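You operate a simulated robot arm through the tools that you are given. There is no shell and no other tool. Be economical: measure what you need, move in short steps, check, and stop when the job is done.

You run a simulated robot arm. Do the job below in one go: nothing can be reset, and whatever is moved stays where it is left.

TASK
Reset the teal fence to WIDE; hold the small cream bin against it.
Fine: raise the yellow bar to the top first, turn the fence handwheel, slide the bin up to the fence, push the bar onto it; the other small bins and the lift stay.

It is judged by the outcome, as a careful person would: the job done as asked, and still so three seconds after it is handed in. It fails if anything else is knocked over, pushed out of place, dropped, spilled or broken.

THE ROBOT
A 7-joint arm with a two-finger parallel gripper, fixed in place. Base frame: the origin is at the foot of the arm, x ahead of it, y to its left, z up. Lengths are in m, angles in degrees, forces in N, time in s.
With the tool pointing down near the work surface it reaches from about 0.34 to 0.78 m from the base axis. Its first joint turns from -166.0 to 166.0 degrees. Payload 3.91 kg.
Tool frame: the origin (TCP) lies between the finger pads and is the grasp point; the fingertips stand 0.03 m ahead of it; z points along the fingers, y is the line along which they close. The gripper opens to 0.11 m. The fingers are 0.02 m wide and 0.01 m thick; the gripper's body (0.048 by 0.112 m) begins 0.055 m behind the TCP.
Orientation is that of the tool frame in the base frame, as a unit quaternion [w, x, y, z]. With the fingers straight down and closing along the base's y, the tool's x points along the base's -x, its y along +y and its z along -z.

THE INTERFACE
- The arm moves only by the tool jog_arm. Its arguments are lists of equal length, an entry for each row: "linear": the shift along the tool's x, y, z in mm, a list of three; "turn": the turn, a rotation vector about the tool's x, y, z in degrees, a list of three; "claw": the opening, from 0 (shut) to 1 (fully open). In form: {"linear": [[x, y, z], ...], "turn": [[rx, ry, rz], ...], "claw": [claw, ...]}. A call has 1 to 12 rows; each row shifts and turns the commanded pose from where the row before left it, along the tool's axes as they then stand. A row lasts 0.2 s, in which the tool goes at most 0.05 m and 8.6 degrees; a call with a longer step from one row to the next is refused whole, and so is a gripper value outside its range. Where a pose cannot be reached the arm comes as near as it can. A force on the tool above 40 N (or 10 N above the force at the start of the call, whichever is more), or a blocked arm, ends the call early, and 0.2 s more pass. Each finger travels about 0.153 m/s and halts on what it meets, pressing with about 25 N; the grip force reading is that of the motor and also rises with nothing between the fingers. The clock runs only during rows and for 0.2 s after the last one: add rows that do not move to give the fingers time. The reply holds the time, the measured pose of the TCP, the force on the tool along the base axes, the opening and the grip force, in the units named above and with some noise.
- Cameras (640 x 400 px; columns grow to the right, rows downward): "scene" is fixed at [0.2199, 0.5014, 1.3502]; the picture's right is [-0.64, -0.77, 0.00], its down [-0.71, 0.58, -0.40] and it looks along [0.31, -0.25, -0.92] (base axes); focal length 232 px, centre (320, 200). "wrist" rides on the gripper at [-0.036, 0, -0.057] in the tool frame; the picture's right is [0.00, -1.00, 0.00], its down [0.97, 0.00, -0.24] and it looks along [0.24, 0.00, 0.97] (tool axes); focal length 218 px, centre (320, 200). There is no depth. A picture from a camera that has moved, and an enlarged one, comes with that camera's place and axes in the base frame and with its lens.
- capture(camera): a new picture of that camera. It takes no simulated time.
- lift_body(by): slides the trunk up (or, below 0, down) by that many m; the arm rides with it, the base frame stays. It gives what a move gives, with no picture.
- inspect(camera, box): a new picture of the part [left, top, right, bottom] of that camera's present view, enlarged. It takes no simulated time.
- sign_off(): hands the job in; it is judged then, once.

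Go step by step. Nothing tells you positions but the pictures and the camera data: compare them with the known pose of the tool, close in by small moves and look again before you grip or let go. The budget is 120 turns and 84 pictures, counting those below and the enlarged ones. Unless the task says otherwise, let go and move clear before handing in, and close with one line.

The tools are called after ">>>" as name(argument=value, ...) on one line, values as JSON. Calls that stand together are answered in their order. jog_arm: Moves the arm, as the interface text tells. Its arguments: {"type":"object","properties":{"linear":{"type":"array","items":{"type":"array","items":{"type":"number"}}},"turn":{"type":"array","items":{"type":"array","items":{"type":"number"}}},"claw":{"type":"array","items":{"type":"number"}}},"required":["linear","turn","claw"]} The other tools are called the same way: lift_body (by) slides the trunk up or down; capture (camera) takes a picture; inspect (camera, box) takes an enlarged picture of a part of a camera's view; sign_off () hands the job in.

At the start:

```text
time: 0.0
tcp_pos: [0.1369, 0.4281, 1.0794]
orientation: [0.0, 0.0, 1.0, -0.001]
ft_force: [0.4, -0.8, 0.3]
grip_width: 0.11
gripper_force: 0.0
trunk travel left (down, up): [-0.55, 0.06]
```

scene: 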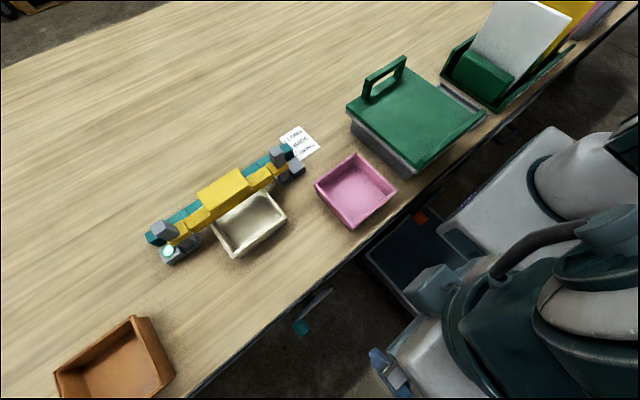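
wrist: 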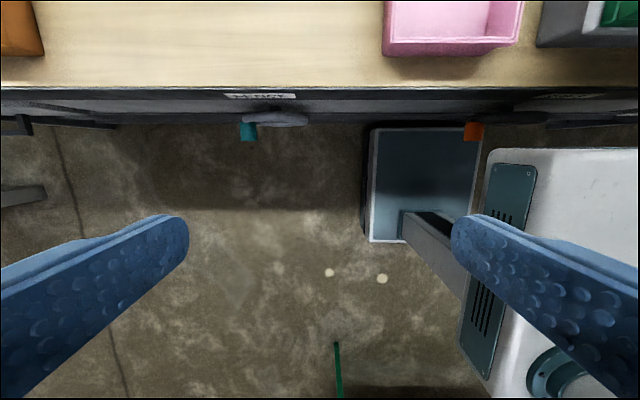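

I see a fence with a yellow bar on the table, a cream bin close by, and teal and orange knobs below the table's front edge. I'll look closer first.

>>> inspect(camera="scene", box=[130, 110, 340, 280])

>>> inspect(camera="scene", box=[260, 180, 480, 350])

>>> inspect(camera="wrist", box=[160, 70, 560, 250])

>>> inspect(camera="scene", box=[270, 115, 330, 165])

```text
2.35 times, centred on (235, 195) of scene
camera zoom: at [0.2199, 0.5014, 1.3502], right [-0.64, -0.77, 0.0], down [-0.71, 0.58, -0.4], along [0.31, -0.25, -0.92], focal length 545 px, centre (520, 212)
```

zoom: 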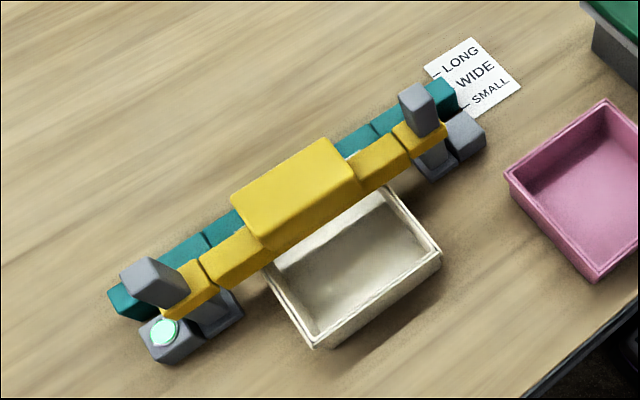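

```text
2.35 times, centred on (370, 265) of scene
camera zoom: at [0.2199, 0.5014, 1.3502], right [-0.64, -0.77, 0.0], down [-0.71, 0.58, -0.4], along [0.31, -0.25, -0.92], focal length 545 px, centre (202, 47)
```

zoom: 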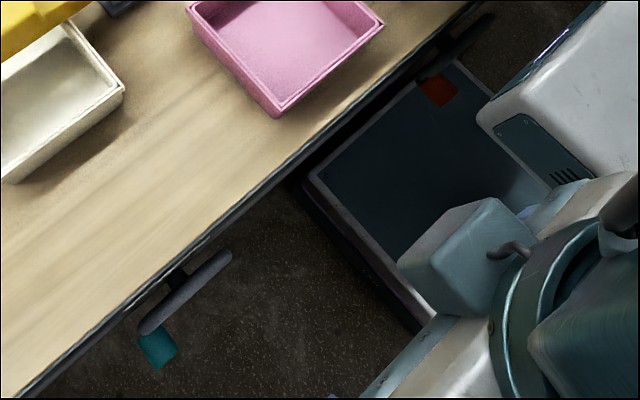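

```text
1.60 times, centred on (360, 160) of wrist
camera zoom: at [0.1734, 0.428, 1.1365], right [0.0, -1.0, 0.0], down [-0.97, 0.0, 0.24], along [-0.24, 0.0, -0.97], focal length 349 px, centre (256, 264)
```

zoom: 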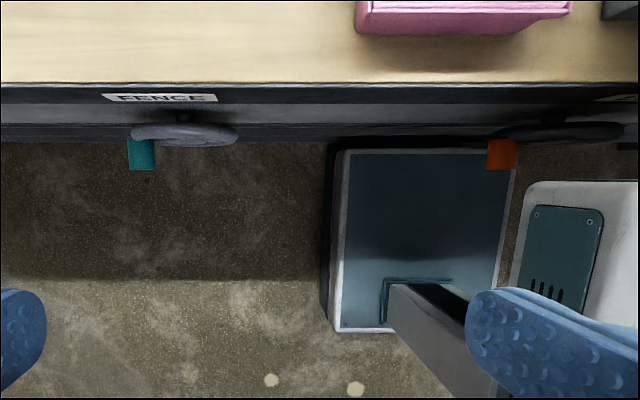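

```text
8.00 times, centred on (300, 140) of scene
camera zoom: at [0.2199, 0.5014, 1.3502], right [-0.64, -0.77, 0.0], down [-0.71, 0.58, -0.4], along [0.31, -0.25, -0.92], focal length 1854 px, centre (480, 680)
```

zoom: 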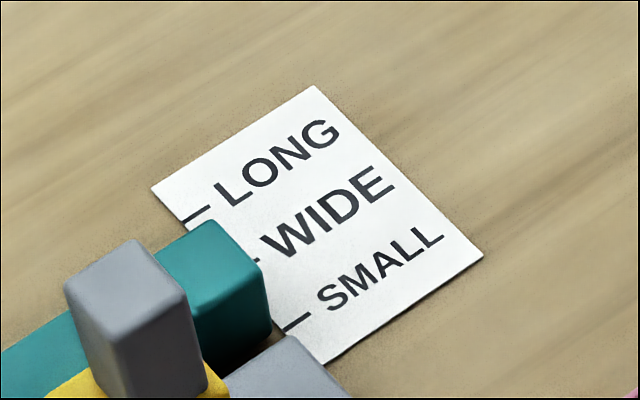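

The fence runs along y from about 0.32 to 0.72 at x≈0.57, and the printed ticks sit at x≈0.614 (LONG), 0.583 (WIDE) and 0.552 (SMALL). I'll bring the wrist camera over the fence for a closer look.

>>> jog_arm(linear=[[-45, 8, 0], [-45, 8, 0], [-45, 8, 0], [-45, 8, 0], [-45, 8, 0], [-45, 8, 0], [-45, 8, 0], [-45, 8, 0], [0, 0, 0]], turn=[[0, 0, 0], [0, 0, 0], [0, 0, 0], [0, 0, 0], [0, 0, 0], [0, 0, 0], [0, 0, 0], [0, 0, 0], [0, 0, 0]], claw=[0.3, 0.3, 0.3, 0.3, 0.3, 0.3, 0.3, 0.3, 0.3])

>>> capture(camera="wrist")

>>> capture(camera="scene")

```text
time: 2.0
tcp_pos: [0.497, 0.49, 1.0803]
orientation: [0.0, 0.0, 1.0, 0.0]
ft_force: [0.8, 0.8, -0.5]
grip_width: 0.0329
gripper_force: 0.2
trunk travel left (down, up): [-0.55, 0.06]
```

```text
77 pictures are left
camera wrist: at [0.5347, 0.4913, 1.1369], right [0.0, -1.0, 0.0], down [-0.97, 0.0, 0.24], along [-0.24, 0.0, -0.97], focal length 218 px, centre (320, 200)
```

wrist: 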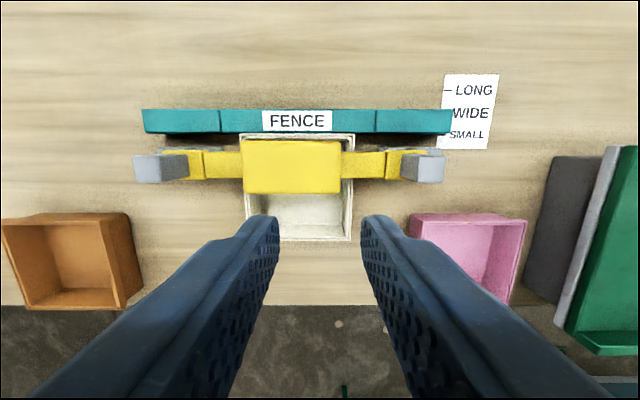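

```text
76 pictures are left
```

scene: 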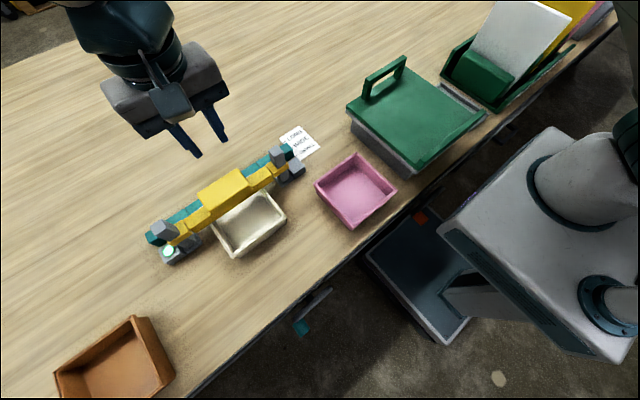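

Triangulating puts the top of the bar's yellow block at about (0.513, 0.522, 0.908), roughly 0.10 wide in y and 0.055 in x. I'll enlarge the details.

>>> inspect(camera="wrist", box=[120, 60, 320, 260])

>>> inspect(camera="wrist", box=[340, 60, 520, 190])

```text
2.00 times, centred on (220, 160) of wrist
camera zoom: at [0.5347, 0.4913, 1.1369], right [0.0, -1.0, 0.0], down [-0.97, 0.0, 0.24], along [-0.24, 0.0, -0.97], focal length 436 px, centre (520, 280)
```

zoom: 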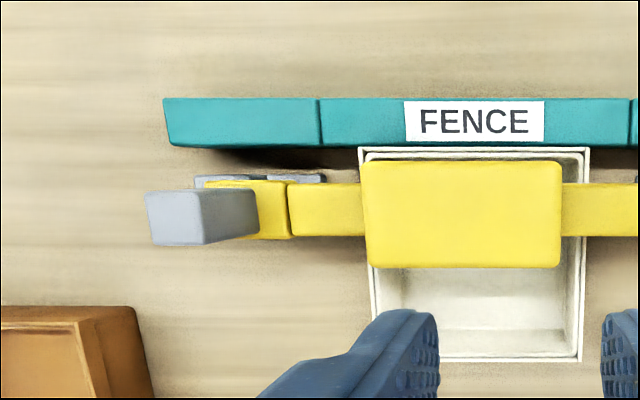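

```text
3.08 times, centred on (430, 125) of wrist
camera zoom: at [0.5347, 0.4913, 1.1369], right [0.0, -1.0, 0.0], down [-0.97, 0.0, 0.24], along [-0.24, 0.0, -0.97], focal length 672 px, centre (-18, 431)
```

zoom: 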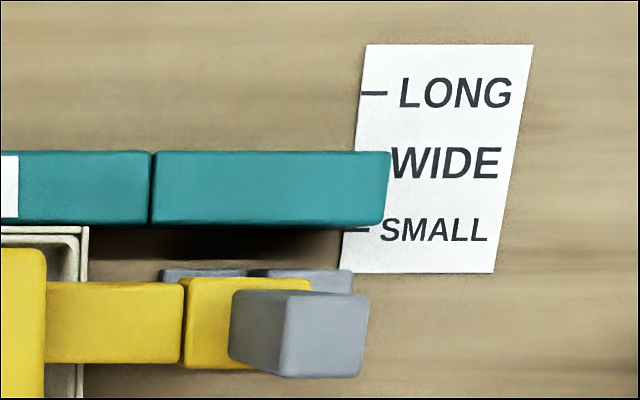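

The fence's front face reads about x=0.5515, level with SMALL (ticks 0.551, 0.581, 0.611), so it has to move about 30 mm away. Post tops are near z=0.929. Next I'll turn the gripper to close along x, above the bar's block.

>>> jog_arm(linear=[[-16, 32, 0], [0, 0, 0], [0, 0, 0], [0, 0, 0], [0, 0, 0], [0, 0, 0], [0, 0, 0], [0, 0, 0], [0, 0, 0], [0, 0, 0], [0, 0, 0], [0, 0, 0]], turn=[[0, 0, 0], [0, 0, 8.1818], [0, 0, 8.1818], [0, 0, 8.1818], [0, 0, 8.1818], [0, 0, 8.1818], [0, 0, 8.1818], [0, 0, 8.1818], [0, 0, 8.1818], [0, 0, 8.1818], [0, 0, 8.1818], [0, 0, 8.1818]], claw=[0.8, 0.8, 0.8, 0.8, 0.8, 0.8, 0.8, 0.8, 0.8, 0.8, 0.8, 0.8])

>>> capture(camera="wrist")

```text
time: 4.6
tcp_pos: [0.5119, 0.5244, 1.0796]
orientation: [0.001, 0.708, 0.706, 0.0]
ft_force: [0.4, -0.5, 0.2]
grip_width: 0.088
gripper_force: 0.1
trunk travel left (down, up): [-0.55, 0.06]
```

```text
73 pictures are left
camera wrist: at [0.5131, 0.4885, 1.1367], right [-1.0, 0.0, 0.0], down [0.0, 0.97, 0.24], along [0.0, 0.24, -0.97], focal length 218 px, centre (320, 200)
```

wrist: 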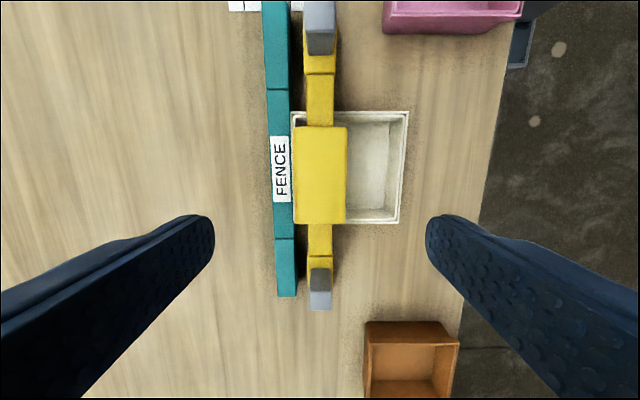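

The block is centred between the fingers. I'll descend to it, staying above the fence top.

>>> jog_arm(linear=[[0, 0, 45], [0, 0, 45], [0, 0, 45], [0, 0, 25], [0, 0, 15], [0, 0, 10], [0, 0, 0]], turn=[[0, 0, 0], [0, 0, 0], [0, 0, 0], [0, 0, 0], [0, 0, 0], [0, 0, 0], [0, 0, 0]], claw=[0.8, 0.8, 0.8, 0.8, 0.8, 0.8, 0.8])

>>> capture(camera="wrist")

>>> inspect(camera="scene", box=[130, 110, 340, 280])

```text
time: 6.2
tcp_pos: [0.5121, 0.5231, 0.8932]
orientation: [0.0, 0.707, 0.708, 0.0]
ft_force: [0.4, 0.1, 0.7]
grip_width: 0.088
gripper_force: 0.0
trunk travel left (down, up): [-0.55, 0.06]
```

```text
72 pictures are left
camera wrist: at [0.513, 0.4878, 0.9505], right [-1.0, 0.0, 0.0], down [0.0, 0.97, 0.24], along [0.0, 0.24, -0.97], focal length 218 px, centre (320, 200)
```

wrist: 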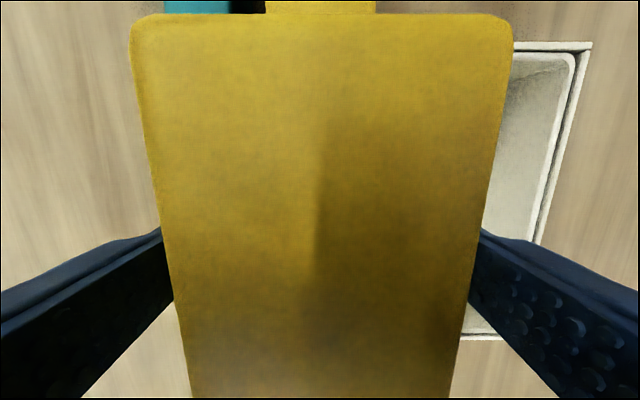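

```text
2.35 times, centred on (235, 195) of scene
camera zoom: at [0.2199, 0.5014, 1.3502], right [-0.64, -0.77, 0.0], down [-0.71, 0.58, -0.4], along [0.31, -0.25, -0.92], focal length 545 px, centre (520, 212)
```

zoom: 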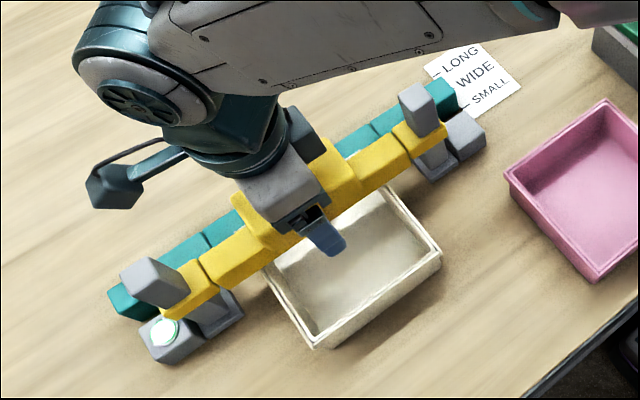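

The fingers straddle the block. I'll close on it, then raise it in small steps.

>>> jog_arm(linear=[[0, 0, 0], [0, 0, 0], [0, 0, 0]], turn=[[0, 0, 0], [0, 0, 0], [0, 0, 0]], claw=[0.2, 0.2, 0.2])

>>> jog_arm(linear=[[0, 0, -5], [0, 0, -5], [0, 0, -5], [0, 0, -5], [0, 0, -5], [0, 0, -5], [0, 0, 0]], turn=[[0, 0, 0], [0, 0, 0], [0, 0, 0], [0, 0, 0], [0, 0, 0], [0, 0, 0], [0, 0, 0]], claw=[0.2, 0.2, 0.2, 0.2, 0.2, 0.2, 0.2])

>>> inspect(camera="scene", box=[130, 110, 340, 280])

```text
time: 7.0
tcp_pos: [0.5125, 0.5231, 0.8927]
orientation: [-0.001, 0.707, 0.707, 0.0]
ft_force: [-0.7, -0.1, -2.0]
grip_width: 0.0538
gripper_force: 44.9
trunk travel left (down, up): [-0.55, 0.06]
```

```text
time: 8.6
tcp_pos: [0.513, 0.5235, 0.9243]
orientation: [0.001, 0.708, 0.707, -0.001]
ft_force: [-5.8, -9.7, -4.4]
grip_width: 0.0538
gripper_force: 45.1
trunk travel left (down, up): [-0.55, 0.06]
```

```text
2.35 times, centred on (235, 195) of scene
camera zoom: at [0.2199, 0.5014, 1.3502], right [-0.64, -0.77, 0.0], down [-0.71, 0.58, -0.4], along [0.31, -0.25, -0.92], focal length 545 px, centre (520, 212)
```

zoom: 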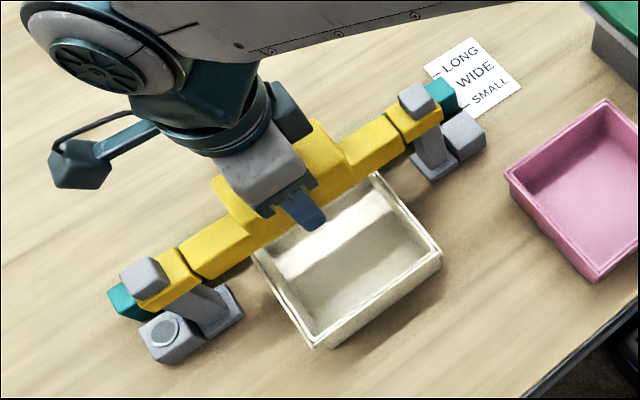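

The bar is rising and the lamp went out. I'll continue in small steps up to its stop.

>>> jog_arm(linear=[[0, 0, -3], [0, 0, -3], [0, 0, -3], [0, 0, 0]], turn=[[0, 0, 0], [0, 0, 0], [0, 0, 0], [0, 0, 0]], claw=[0.2, 0.2, 0.2, 0.2])

>>> inspect(camera="scene", box=[130, 110, 340, 280])

```text
time: 9.6
tcp_pos: [0.512, 0.5244, 0.9295]
orientation: [0.001, 0.707, 0.707, -0.002]
ft_force: [-9.0, -11.4, -32.0]
grip_width: 0.0542
gripper_force: 45.2
trunk travel left (down, up): [-0.55, 0.06]
```

```text
2.35 times, centred on (235, 195) of scene
camera zoom: at [0.2199, 0.5014, 1.3502], right [-0.64, -0.77, 0.0], down [-0.71, 0.58, -0.4], along [0.31, -0.25, -0.92], focal length 545 px, centre (520, 212)
```

zoom: 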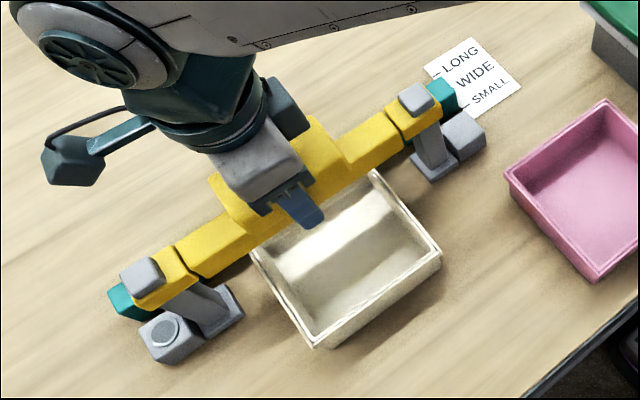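

Force has risen to 32 N, so the bar is at its top stop. I'll ease off slightly, release and back up.

>>> jog_arm(linear=[[0, 0, 2], [0, 0, 0], [0, 0, 0], [0, 0, 0]], turn=[[0, 0, 0], [0, 0, 0], [0, 0, 0], [0, 0, 0]], claw=[0.2, 0.2, 0.75, 0.75])

>>> jog_arm(linear=[[0, 0, -20], [0, 0, -40], [0, 0, -40], [0, 0, -40], [0, 0, 0]], turn=[[0, 0, 0], [0, 0, 0], [0, 0, 0], [0, 0, 0], [0, 0, 0]], claw=[0.75, 0.75, 0.75, 0.75, 0.75])

>>> inspect(camera="scene", box=[130, 110, 340, 280])

>>> capture(camera="wrist")

```text
time: 10.6
tcp_pos: [0.512, 0.524, 0.9313]
orientation: [0.0, 0.707, 0.707, 0.002]
ft_force: [0.1, 0.2, -0.1]
grip_width: 0.0824
gripper_force: 0.0
trunk travel left (down, up): [-0.55, 0.06]
```

```text
time: 11.8
tcp_pos: [0.5114, 0.5266, 1.0727]
orientation: [0.0, 0.707, 0.707, -0.001]
ft_force: [-0.4, 0.8, -0.3]
grip_width: 0.0828
gripper_force: 0.1
trunk travel left (down, up): [-0.55, 0.06]
```

```text
2.35 times, centred on (235, 195) of scene
camera zoom: at [0.2199, 0.5014, 1.3502], right [-0.64, -0.77, 0.0], down [-0.71, 0.58, -0.4], along [0.31, -0.25, -0.92], focal length 545 px, centre (520, 212)
```

zoom: 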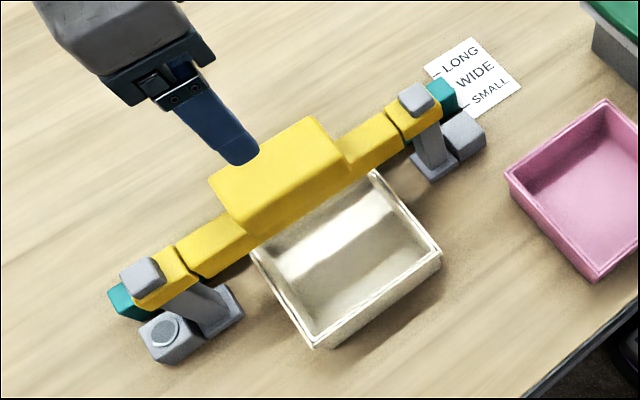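

```text
67 pictures are left
camera wrist: at [0.5114, 0.4903, 1.1304], right [-1.0, 0.0, 0.0], down [0.0, 0.97, 0.24], along [0.0, 0.24, -0.97], focal length 218 px, centre (320, 200)
```

wrist: 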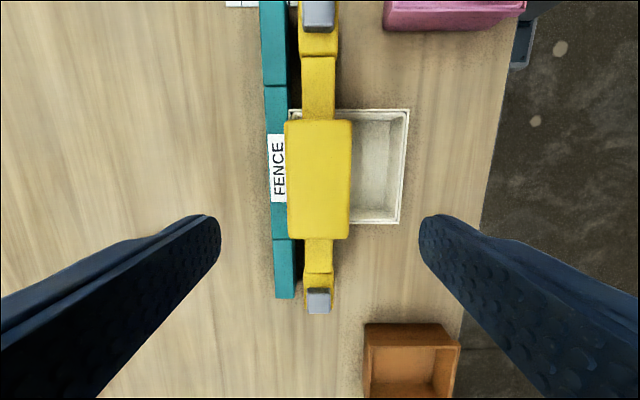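

The bar stays at the top. Next is the fence handwheel, which I place near (0.22, 0.52, 0.68) with its axis along x and a teal handle at about (0.20, 0.586, 0.64). I'll move in front of the table and turn the camera towards the robot side.

>>> jog_arm(linear=[[4, -45, 0], [4, -45, 0], [4, -45, 0], [4, -45, 0], [4, -45, 0], [4, -45, 0], [4, -45, 0], [4, -45, 0], [0, 0, 0]], turn=[[0, 0, 0], [0, 0, 0], [0, 0, 0], [0, 0, 0], [0, 0, 0], [0, 0, 0], [0, 0, 0], [0, 0, 0], [0, 0, 0]], claw=[0.75, 0.75, 0.75, 0.75, 0.75, 0.75, 0.75, 0.75, 0.75])

>>> jog_arm(linear=[[0, 0, 0], [0, 0, 0], [0, 0, 0], [0, 0, 0], [0, 0, 0], [0, 0, 0], [0, 0, 0], [0, 0, 0], [0, 0, 0], [0, 0, 0], [0, 0, 0]], turn=[[0, 0, 8.1818], [0, 0, 8.1818], [0, 0, 8.1818], [0, 0, 8.1818], [0, 0, 8.1818], [0, 0, 8.1818], [0, 0, 8.1818], [0, 0, 8.1818], [0, 0, 8.1818], [0, 0, 8.1818], [0, 0, 8.1818]], claw=[0.75, 0.75, 0.75, 0.75, 0.75, 0.75, 0.75, 0.75, 0.75, 0.75, 0.75])

>>> capture(camera="wrist")

>>> capture(camera="scene")

```text
time: 13.8
tcp_pos: [0.1534, 0.556, 1.0698]
orientation: [0.0, 0.707, 0.707, 0.0]
ft_force: [0.4, 0.6, 0.5]
grip_width: 0.0827
gripper_force: 0.1
trunk travel left (down, up): [-0.55, 0.06]
```

```text
time: 15.7
tcp_pos: [0.2189, 0.5095, 1.0727]
orientation: [-0.006, 0.97, 0.242, -0.004]
ft_force: [-0.4, 0.3, 0.6]
grip_width: 0.0823
gripper_force: 0.0
out of reach, approached as far as the arm can: row 7, 8, 9
trunk travel left (down, up): [-0.55, 0.06]
stopped in row 9: the arm was blocked; the commanded pose is now the measured one
```

```text
66 pictures are left
camera wrist: at [0.1885, 0.4909, 1.1297], right [-0.47, 0.88, 0.01], down [0.86, 0.45, 0.24], along [0.2, 0.12, -0.97], focal length 218 px, centre (320, 200)
```

wrist: 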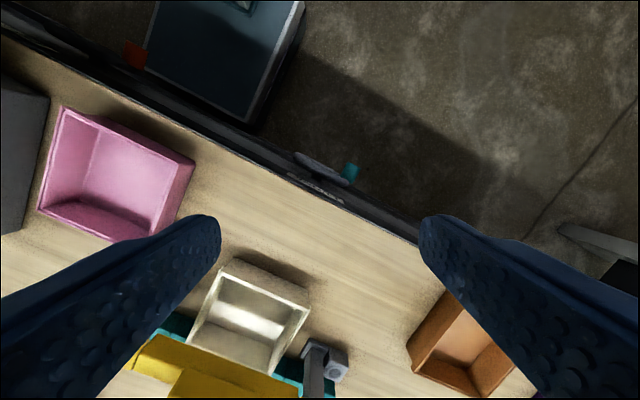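

```text
65 pictures are left
```

scene: 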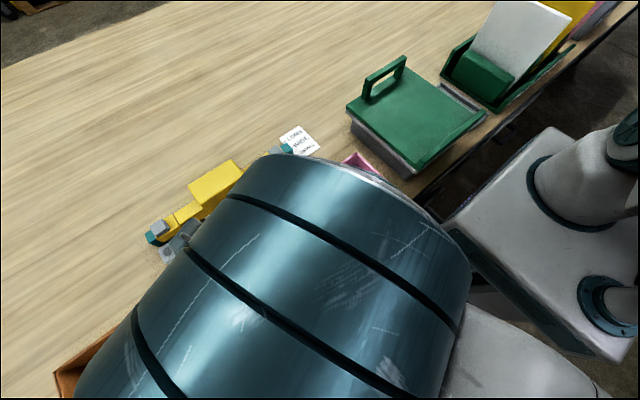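

The wrist joint hit its limit, so this orientation won't work. I'll rotate back and instead tilt the tool towards +x, which puts the camera above the gripper looking at the wheel.

>>> jog_arm(linear=[[0, 0, 0], [0, 0, 0], [0, 0, 0], [0, 0, 0], [0, 0, 0], [0, 0, 0], [0, 0, 0], [0, 0, 0], [0, 0, 0]], turn=[[0, 0, -8.444], [0, 0, -8.444], [0, 0, -8.444], [0, 0, -8.444], [0, 0, -8.444], [0, 0, -8.444], [0, 0, -8.444], [0, 0, -8.444], [0, 0, -8.444]], claw=[0.75, 0.75, 0.75, 0.75, 0.75, 0.75, 0.75, 0.75, 0.75])

>>> jog_arm(linear=[[0, 0, 0], [0, 0, 0], [0, 0, 0], [0, 0, 0], [0, 0, 0], [0, 0, 0], [0, 0, 0], [0, 0, 0], [0, 0, 0], [0, 0, 0]], turn=[[0, 0, -8.444], [0, 0, -8.444], [0, 0, -8.444], [0, 0, -8.444], [0, 0, -8.444], [0, 0, -8.444], [0, 0, -8.444], [0, 0, -8.444], [0, 0, -8.444], [0, 0, 0]], claw=[0.75, 0.75, 0.75, 0.75, 0.75, 0.75, 0.75, 0.75, 0.75, 0.75])

```text
time: 17.7
tcp_pos: [0.2172, 0.5069, 1.0733]
orientation: [-0.007, 0.613, 0.79, 0.002]
ft_force: [0.0, 0.1, -0.4]
grip_width: 0.0825
gripper_force: 0.1
trunk travel left (down, up): [-0.55, 0.06]
```

```text
time: 19.9
tcp_pos: [0.2176, 0.5089, 1.0746]
orientation: [-0.004, -0.002, 1.0, 0.004]
ft_force: [-0.7, 0.5, -0.4]
grip_width: 0.0824
gripper_force: 0.1
trunk travel left (down, up): [-0.55, 0.06]
```

Orientation is back to the original. I'll move back in x and tilt the tool about 60° towards the wheel.

>>> jog_arm(linear=[[40, 10, 0], [40, 10, 0], [40, 10, 0], [0, 0, 0], [0, 0, 0], [0, 0, 0], [0, 0, 0], [0, 0, 0], [0, 0, 0], [0, 0, 0], [0, 0, 0]], turn=[[0, 0, 0], [0, 0, 0], [0, 0, 0], [0, -8.5714, 0], [0, -8.5714, 0], [0, -8.5714, 0], [0, -8.5714, 0], [0, -8.5714, 0], [0, -8.5714, 0], [0, -8.5714, 0], [0, 0, 0]], claw=[0.75, 0.75, 0.75, 0.75, 0.75, 0.75, 0.75, 0.75, 0.75, 0.75, 0.75])

>>> capture(camera="wrist")

>>> capture(camera="scene")

```text
time: 22.3
tcp_pos: [0.1047, 0.5375, 1.0795]
orientation: [0.494, 0.011, 0.869, 0.006]
ft_force: [-1.0, -0.4, 0.3]
grip_width: 0.0824
gripper_force: 0.1
trunk travel left (down, up): [-0.55, 0.06]
```

```text
64 pictures are left
camera wrist: at [0.0751, 0.5364, 1.141], right [-0.01, -1.0, -0.02], down [-0.7, 0.02, -0.71], along [0.71, 0.01, -0.7], focal length 218 px, centre (320, 200)
```

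wrist: 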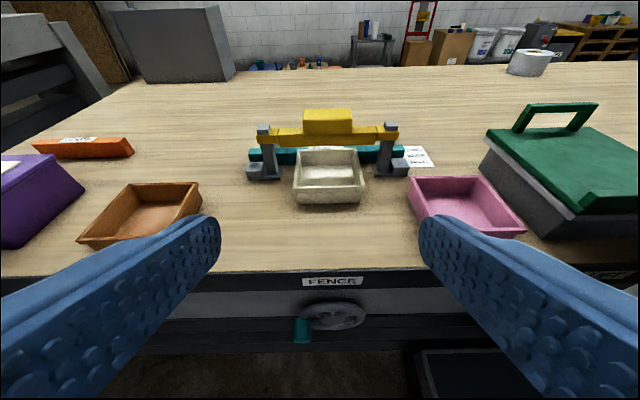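

```text
63 pictures are left
```

scene: 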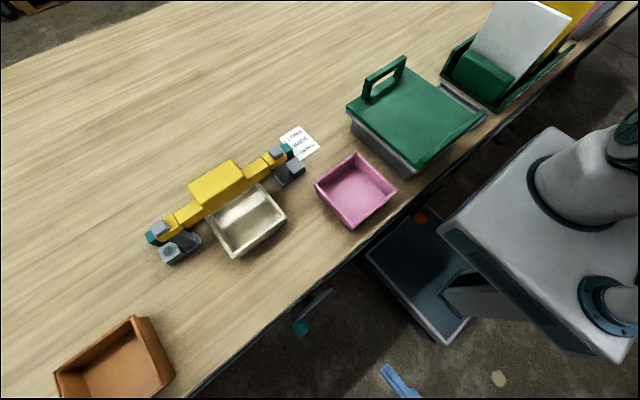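

Clear view of the wheel under the FENCE label. I'll tilt nearer to horizontal and lower the trunk to bring the hand to wheel height.

>>> jog_arm(linear=[[0, 0, 0], [0, 0, 0], [0, 0, 0], [0, 0, 0]], turn=[[0, -8.3, 0], [0, -8.3, 0], [0, -8.3, 0], [0, 0, 0]], claw=[0.75, 0.75, 0.75, 0.75])

>>> lift_body(by=-0.15)

>>> capture(camera="wrist")

>>> capture(camera="scene")

```text
time: 23.3
tcp_pos: [0.161, 0.5294, 1.0859]
orientation: [0.667, 0.053, 0.743, -0.027]
ft_force: [-1.1, -0.2, 1.4]
grip_width: 0.0825
gripper_force: 0.1
trunk travel left (down, up): [-0.55, 0.06]
```

```text
time: 25.0
tcp_pos: [0.1616, 0.5291, 0.9316]
orientation: [0.668, 0.051, 0.742, -0.03]
ft_force: [-0.2, -0.4, 0.0]
grip_width: 0.0825
gripper_force: 0.0
trunk travel left (down, up): [-0.4, 0.21]
```

```text
62 pictures are left
camera wrist: at [0.1091, 0.5348, 0.9736], right [-0.12, -0.99, -0.02], down [-0.34, 0.06, -0.94], along [0.93, -0.1, -0.34], focal length 218 px, centre (320, 200)
```

wrist: 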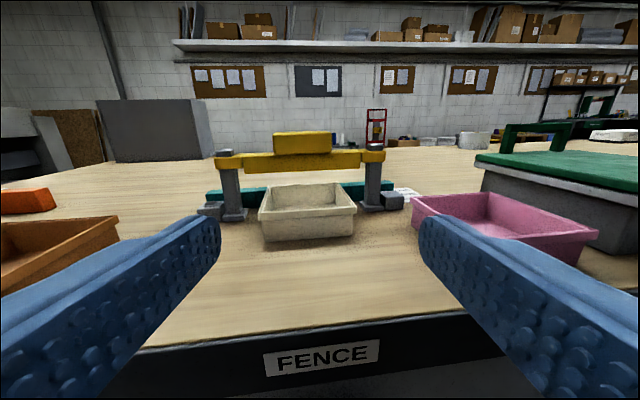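

```text
61 pictures are left
```

scene: 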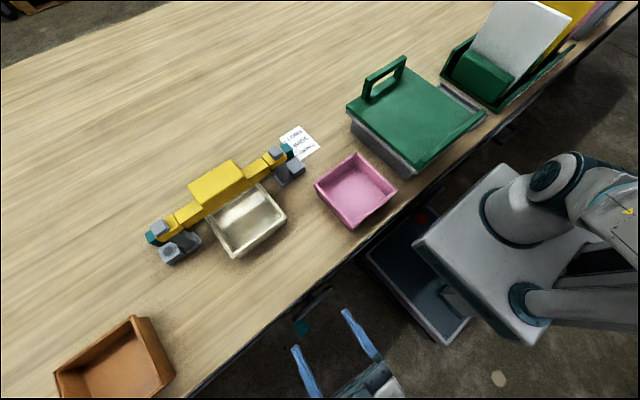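

The horizontal pose drifted forward, so I'm near a joint limit. I'll back off, reduce the tilt, then lower the trunk further.

>>> jog_arm(linear=[[0, 0, -20], [0, 0, -20], [0, 0, -20], [0, 0, 0]], turn=[[0, 6, 0], [0, 6, 0], [0, 6, 0], [0, 0, 0]], claw=[0.75, 0.75, 0.75, 0.75])

```text
time: 26.0
tcp_pos: [0.0991, 0.5368, 0.9286]
orientation: [0.551, 0.043, 0.833, -0.031]
ft_force: [0.5, 0.0, 0.5]
grip_width: 0.0825
gripper_force: 0.1
trunk travel left (down, up): [-0.4, 0.21]
```

Good: TCP is at x≈0.10 with about 67° of tilt. I'll fix the small yaw and lower the trunk by 0.22.

>>> jog_arm(linear=[[0, 0, 0], [0, 0, 0]], turn=[[-5.6, 0, -2.4], [0, 0, 0]], claw=[0.75, 0.75])

>>> lift_body(by=-0.2)

>>> capture(camera="wrist")

```text
time: 26.6
tcp_pos: [0.1041, 0.5353, 0.9296]
orientation: [0.552, 0.004, 0.834, -0.006]
ft_force: [0.4, 0.7, 0.4]
grip_width: 0.0825
gripper_force: 0.0
trunk travel left (down, up): [-0.4, 0.21]
```

```text
time: 28.8
tcp_pos: [0.1026, 0.5356, 0.732]
orientation: [0.55, 0.004, 0.835, -0.002]
ft_force: [-0.1, 0.0, 0.1]
grip_width: 0.0826
gripper_force: 0.0
trunk travel left (down, up): [-0.2, 0.41]
```

```text
60 pictures are left
camera wrist: at [0.0655, 0.5363, 0.7879], right [-0.01, -1.0, 0.0], down [-0.6, 0.01, -0.8], along [0.8, -0.01, -0.6], focal length 218 px, centre (320, 200)
```

wrist: 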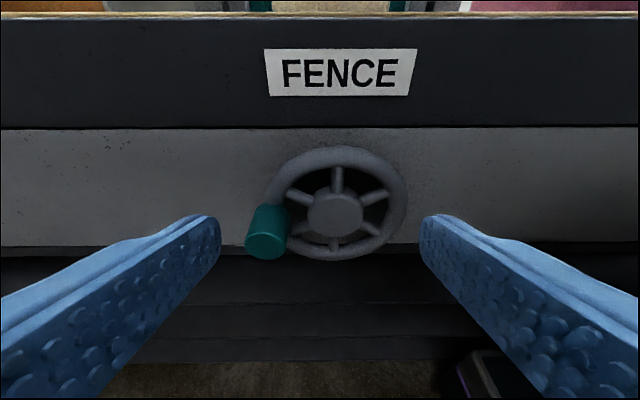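

The wheel centre is near (0.215, 0.52, 0.662) with radius about 0.06, and the teal handle points at me from y≈0.577 at the same height. I'll line up with the handle and look again.

>>> jog_arm(linear=[[19, 14, 16], [19, 14, 16], [19, 13, 15], [0, 0, 0]], turn=[[0, 0, 0], [0, 0, 0], [0, 0, 0], [0, 0, 0]], claw=[0.75, 0.75, 0.75, 0.75])

>>> capture(camera="wrist")

```text
time: 29.8
tcp_pos: [0.0868, 0.5836, 0.6763]
orientation: [0.544, -0.014, 0.839, 0.028]
ft_force: [0.7, -0.1, 0.4]
grip_width: 0.0823
gripper_force: 0.0
trunk travel left (down, up): [-0.2, 0.41]
```

```text
59 pictures are left
camera wrist: at [0.0506, 0.5792, 0.7335], right [0.05, -1.0, -0.03], down [-0.62, -0.01, -0.79], along [0.79, 0.06, -0.61], focal length 218 px, centre (320, 200)
```

wrist: 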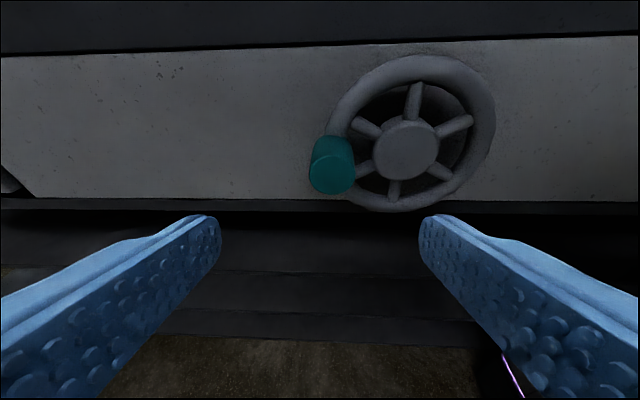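

Triangulation puts the handle's end at about (0.190, 0.580, 0.650) and the hub at (0.23, 0.518, 0.650). I'll check whether the arm has settled before approaching.

>>> jog_arm(linear=[[0, 0, 0], [0, 0, 0], [0, 0, 0]], turn=[[0, 0, 0], [0, 0, 0], [0, 0, 0]], claw=[0.75, 0.75, 0.75])

```text
time: 30.6
tcp_pos: [0.0866, 0.5814, 0.6751]
orientation: [0.544, -0.014, 0.838, 0.026]
ft_force: [0.5, -1.1, 0.6]
grip_width: 0.0826
gripper_force: 0.1
trunk travel left (down, up): [-0.2, 0.41]
```

>>> jog_arm(linear=[[-8, 0, 18], [0, 0, 0]], turn=[[0, 0, 0], [0, 0, 0]], claw=[0.75, 0.75])

```text
time: 31.2
tcp_pos: [0.0943, 0.5829, 0.6721]
orientation: [0.547, -0.025, 0.837, 0.028]
ft_force: [-0.5, 0.1, 0.4]
grip_width: 0.0827
gripper_force: 0.1
trunk travel left (down, up): [-0.2, 0.41]
```

The arm only partly follows here, being near a wrist limit at this tilt. I'll reduce the tilt to about 35° from vertical, which should still clear the table edge.

>>> jog_arm(linear=[[0, 0, 0], [0, 0, 0], [0, 0, 0], [0, 0, 0], [0, 0, 0]], turn=[[0, 8, 0], [0, 8, 0], [0, 8, 0], [0, 8, 0], [0, 0, 0]], claw=[0.75, 0.75, 0.75, 0.75, 0.75])

>>> capture(camera="wrist")

>>> capture(camera="scene")

```text
time: 32.4
tcp_pos: [0.0742, 0.5835, 0.6663]
orientation: [0.294, -0.05, 0.954, 0.021]
ft_force: [-0.1, 0.1, -0.5]
grip_width: 0.0825
gripper_force: 0.1
trunk travel left (down, up): [-0.2, 0.41]
```

```text
58 pictures are left
camera wrist: at [0.0729, 0.5826, 0.7336], right [0.11, -0.99, -0.01], down [-0.93, -0.1, -0.35], along [0.35, 0.05, -0.94], focal length 218 px, centre (320, 200)
```

wrist: 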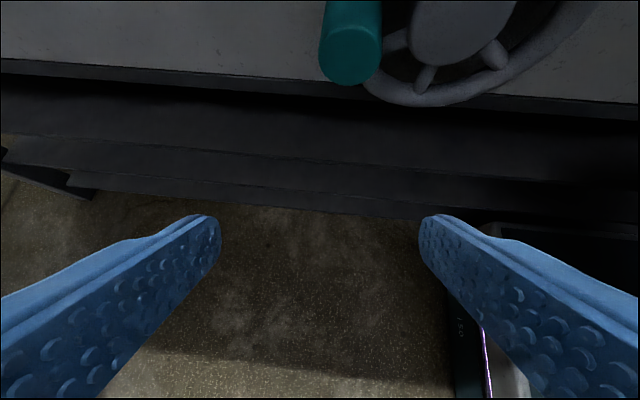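

```text
57 pictures are left
```

scene: 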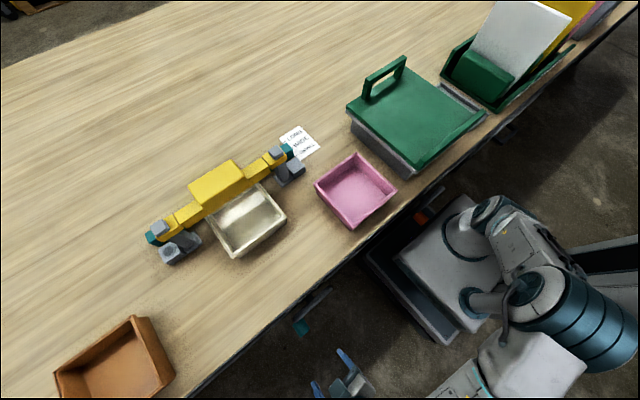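

The arm still isn't following exactly, probably because the low trunk folds it awkwardly. I'll raise the trunk by 0.2 and reach down with the arm instead.

>>> lift_body(by=0.2)

>>> jog_arm(linear=[[0, 0, 0], [0, 0, 0]], turn=[[0, 0, 0], [0, 0, 0]], claw=[0.75, 0.75])

```text
time: 34.6
tcp_pos: [0.0742, 0.5841, 0.8657]
orientation: [0.295, -0.051, 0.954, 0.021]
ft_force: [-0.2, 0.4, -0.9]
grip_width: 0.0824
gripper_force: 0.0
trunk travel left (down, up): [-0.4, 0.21]
```

```text
time: 35.2
tcp_pos: [0.0756, 0.5831, 0.8659]
orientation: [0.294, -0.05, 0.954, 0.021]
ft_force: [-0.7, -0.3, 0.0]
grip_width: 0.0823
gripper_force: 0.0
trunk travel left (down, up): [-0.4, 0.21]
```

>>> jog_arm(linear=[[0, 0, 0], [13, 0, 41], [13, 0, 41], [13, 0, 41], [13, 0, 41], [0, 0, 0]], turn=[[3.5, 0, 5.1], [0, 0, 0], [0, 0, 0], [0, 0, 0], [0, 0, 0], [0, 0, 0]], claw=[0.75, 0.75, 0.75, 0.75, 0.75, 0.75])

>>> capture(camera="wrist")

```text
time: 36.6
tcp_pos: [0.1244, 0.586, 0.701]
orientation: [0.295, 0.002, 0.955, 0.005]
ft_force: [0.3, -0.4, -0.5]
grip_width: 0.0827
gripper_force: 0.1
trunk travel left (down, up): [-0.4, 0.21]
```

```text
56 pictures are left
camera wrist: at [0.1229, 0.5856, 0.7691], right [0.0, -1.0, -0.01], down [-0.94, 0.0, -0.35], along [0.35, 0.01, -0.94], focal length 218 px, centre (320, 200)
```

wrist: 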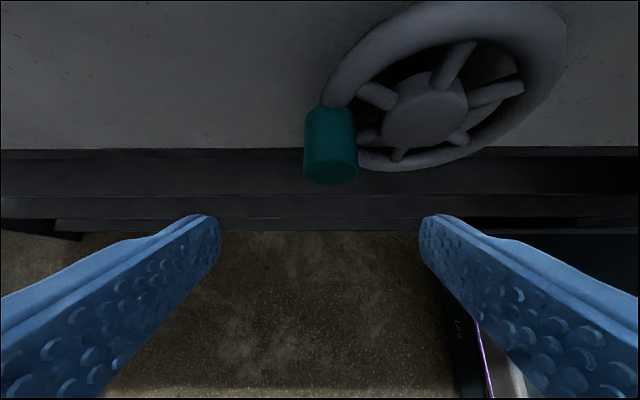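

Motion is now exact. I'll approach so the fingers straddle the handle at about (0.193, 0.58, 0.65).

>>> jog_arm(linear=[[-9.5, -2, 27], [-9.5, -2, 27], [-9.5, -2, 27], [0, 0, 0]], turn=[[0, 0, 0], [0, 0, 0], [0, 0, 0], [0, 0, 0]], claw=[0.55, 0.55, 0.55, 0.55])

>>> capture(camera="wrist")

>>> inspect(camera="scene", box=[240, 240, 400, 370])

```text
time: 37.6
tcp_pos: [0.1933, 0.5804, 0.6488]
orientation: [0.295, 0.002, 0.956, 0.005]
ft_force: [-0.4, 0.2, -0.9]
grip_width: 0.0605
gripper_force: 0.1
trunk travel left (down, up): [-0.4, 0.21]
```

```text
55 pictures are left
camera wrist: at [0.1916, 0.5802, 0.7171], right [0.0, -1.0, -0.01], down [-0.94, 0.0, -0.35], along [0.35, 0.01, -0.94], focal length 218 px, centre (320, 200)
```

wrist: 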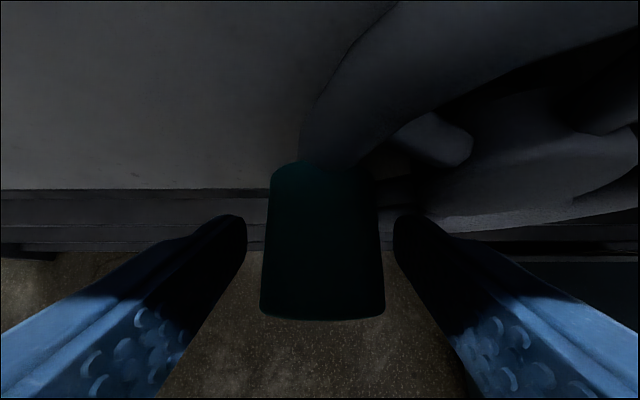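

```text
3.08 times, centred on (320, 305) of scene
camera zoom: at [0.2199, 0.5014, 1.3502], right [-0.64, -0.77, 0.0], down [-0.71, 0.58, -0.4], along [0.31, -0.25, -0.92], focal length 713 px, centre (320, -123)
```

zoom: 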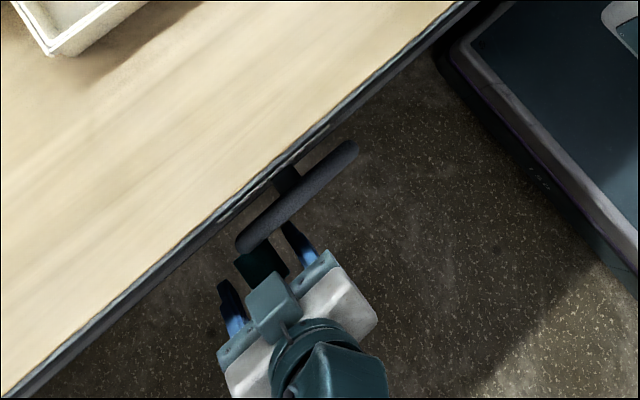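

The fingers straddle the handle well. I'll grip it and test about 20° of turn upwards, clockwise as seen from the robot.

>>> jog_arm(linear=[[0, 0, 0], [0, 0, 0], [0, 0, 0]], turn=[[0, 0, 0], [0, 0, 0], [0, 0, 0]], claw=[0.2, 0.2, 0.2])

>>> jog_arm(linear=[[-3, -0.3, -4.4], [-3.1, -0.6, -4.5], [-3, -1.1, -4.4], [-2.9, -1.7, -4.2], [0, 0, 0]], turn=[[0, 0, 0], [0, 0, 0], [0, 0, 0], [0, 0, 0], [0, 0, 0]], claw=[0.2, 0.2, 0.2, 0.2, 0.2])

>>> inspect(camera="scene", box=[270, 115, 330, 165])

```text
time: 38.4
tcp_pos: [0.1942, 0.5801, 0.6493]
orientation: [0.295, 0.002, 0.956, 0.005]
ft_force: [-0.8, -5.3, -1.2]
grip_width: 0.0336
gripper_force: 44.7
trunk travel left (down, up): [-0.4, 0.21]
```

```text
time: 39.6
tcp_pos: [0.1934, 0.5774, 0.671]
orientation: [0.295, 0.0, 0.955, 0.006]
ft_force: [3.3, 6.8, -11.7]
grip_width: 0.0339
gripper_force: 44.7
trunk travel left (down, up): [-0.4, 0.21]
```

```text
8.00 times, centred on (300, 140) of scene
camera zoom: at [0.2199, 0.5014, 1.3502], right [-0.64, -0.77, 0.0], down [-0.71, 0.58, -0.4], along [0.31, -0.25, -0.92], focal length 1854 px, centre (480, 680)
```

zoom: 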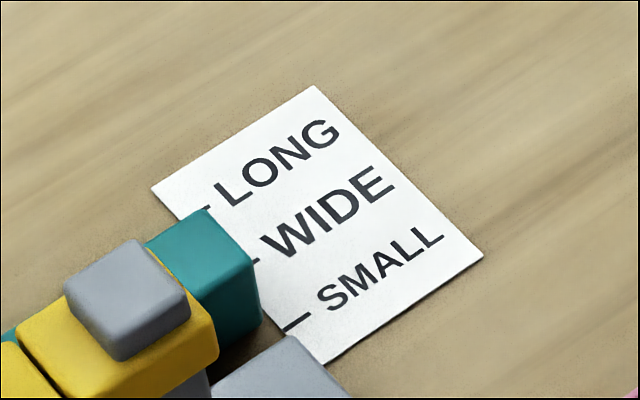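

The fence moves away as wanted, roughly 0.1–0.2 mm per degree, so I need more of the same. I'll continue along the arc.

>>> jog_arm(linear=[[-5.56, -4.6, -8.14], [-5.02, -6.25, -7.36], [-4.34, -7.7, -6.36], [-3.52, -8.9, -5.16], [0, 0, 0]], turn=[[0, 0, 0], [0, 0, 0], [0, 0, 0], [0, 0, 0], [0, 0, 0]], claw=[0.2, 0.2, 0.2, 0.2, 0.2])

>>> inspect(camera="scene", box=[270, 115, 330, 165])

>>> capture(camera="wrist")

```text
time: 40.8
tcp_pos: [0.1935, 0.5483, 0.7174]
orientation: [0.292, 0.005, 0.956, 0.025]
ft_force: [2.5, 20.6, 4.3]
grip_width: 0.0331
gripper_force: 44.8
trunk travel left (down, up): [-0.4, 0.21]
stopped in row 5: the force on the tool passed its limit (the readings are from after the stop); the commanded pose is now the measured one
```

```text
8.00 times, centred on (300, 140) of scene
camera zoom: at [0.2199, 0.5014, 1.3502], right [-0.64, -0.77, 0.0], down [-0.71, 0.58, -0.4], along [0.31, -0.25, -0.92], focal length 1854 px, centre (480, 680)
```

zoom: 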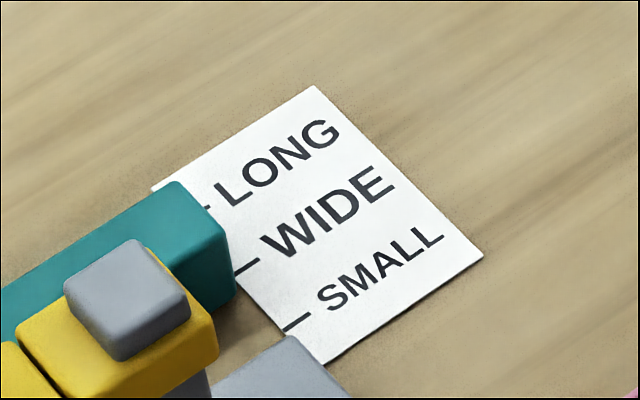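

```text
51 pictures are left
camera wrist: at [0.1919, 0.544, 0.7853], right [0.01, -1.0, -0.05], down [-0.94, 0.01, -0.34], along [0.34, 0.05, -0.94], focal length 218 px, centre (320, 200)
```

wrist: 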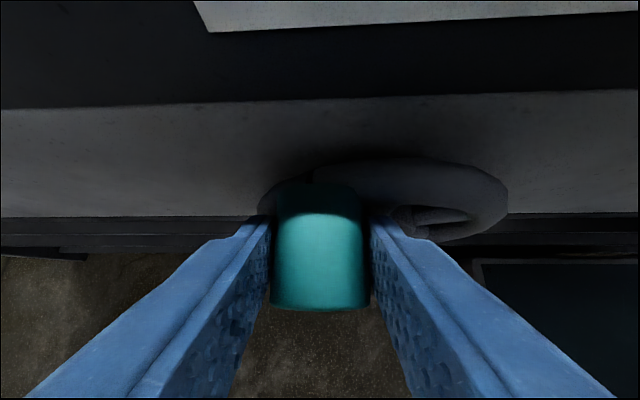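

The fence has moved about 20 mm, with its face near x≈0.572, and roughly 10 mm remain. The force stop came from a slight centre error, so I re-fit the centre at (y 0.513, z 0.657), R≈0.07 and continue in smaller steps.

>>> jog_arm(linear=[[-1.0, -5.5, -1.5], [-0.9, -5.8, -1.3], [0, 0, 0]], turn=[[0, 0, 0], [0, 0, 0], [0, 0, 0]], claw=[0.2, 0.2, 0.2])

>>> inspect(camera="scene", box=[270, 115, 330, 165])

```text
time: 41.4
tcp_pos: [0.1923, 0.5295, 0.7246]
orientation: [0.297, 0.005, 0.955, 0.023]
ft_force: [-8.2, -6.2, 15.2]
grip_width: 0.0335
gripper_force: 44.9
trunk travel left (down, up): [-0.4, 0.21]
stopped in row 3: the force on the tool passed its limit (the readings are from after the stop); the commanded pose is now the measured one
```

```text
8.00 times, centred on (300, 140) of scene
camera zoom: at [0.2199, 0.5014, 1.3502], right [-0.64, -0.77, 0.0], down [-0.71, 0.58, -0.4], along [0.31, -0.25, -0.92], focal length 1854 px, centre (480, 680)
```

zoom: 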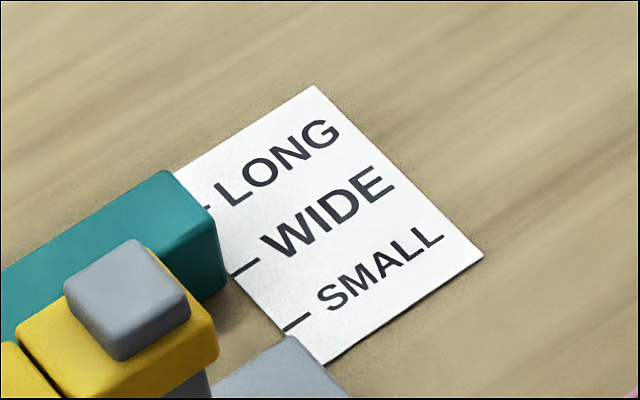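

The fence is now about 24 mm along. I'll zoom in more tightly to measure its front face against the WIDE tick.

>>> inspect(camera="scene", box=[284, 134, 316, 158])

>>> capture(camera="wrist")

```text
16.00 times, centred on (300, 146) of scene
camera zoom: at [0.2199, 0.5014, 1.3502], right [-0.64, -0.77, 0.0], down [-0.71, 0.58, -0.4], along [0.31, -0.25, -0.92], focal length 3709 px, centre (640, 1064)
```

zoom: 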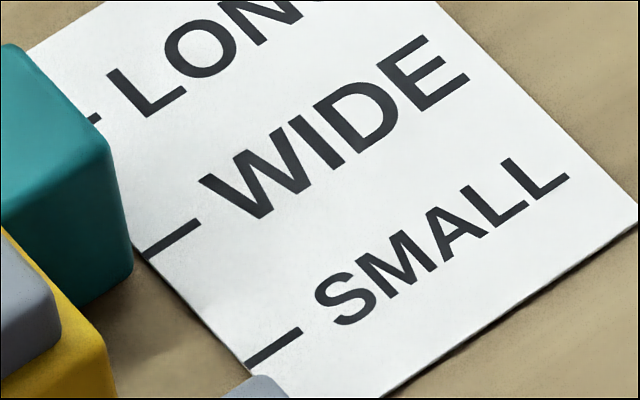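

```text
48 pictures are left
camera wrist: at [0.1906, 0.5267, 0.7922], right [0.01, -1.0, -0.05], down [-0.94, 0.01, -0.35], along [0.35, 0.04, -0.94], focal length 218 px, centre (320, 200)
```

wrist: 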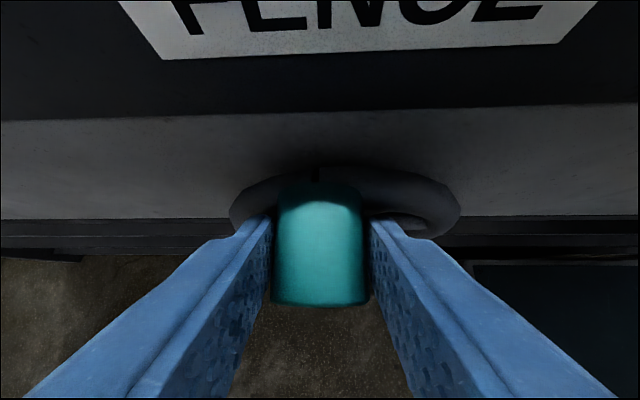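

My estimate is that the face is at about x=0.576, some 5–6 mm short of WIDE. I'll turn roughly 18° more in small steps.

>>> jog_arm(linear=[[-0.8, -3.5, -1.2], [-0.5, -3.5, -0.7], [-0.3, -3.5, -0.4], [-0.2, -3.5, -0.3], [0, 0, 0]], turn=[[0, 0, 0], [0, 0, 0], [0, 0, 0], [0, 0, 0], [0, 0, 0]], claw=[0.2, 0.2, 0.2, 0.2, 0.2])

>>> inspect(camera="scene", box=[276, 128, 308, 152])

```text
time: 42.6
tcp_pos: [0.192, 0.5197, 0.7255]
orientation: [0.295, 0.004, 0.955, 0.025]
ft_force: [-6.7, 25.5, 3.7]
grip_width: 0.034
gripper_force: 44.9
trunk travel left (down, up): [-0.4, 0.21]
```

```text
16.00 times, centred on (292, 140) of scene
camera zoom: at [0.2199, 0.5014, 1.3502], right [-0.64, -0.77, 0.0], down [-0.71, 0.58, -0.4], along [0.31, -0.25, -0.92], focal length 3709 px, centre (768, 1160)
```

zoom: 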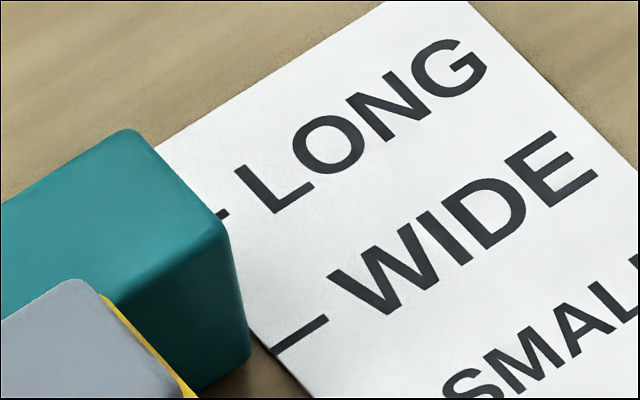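

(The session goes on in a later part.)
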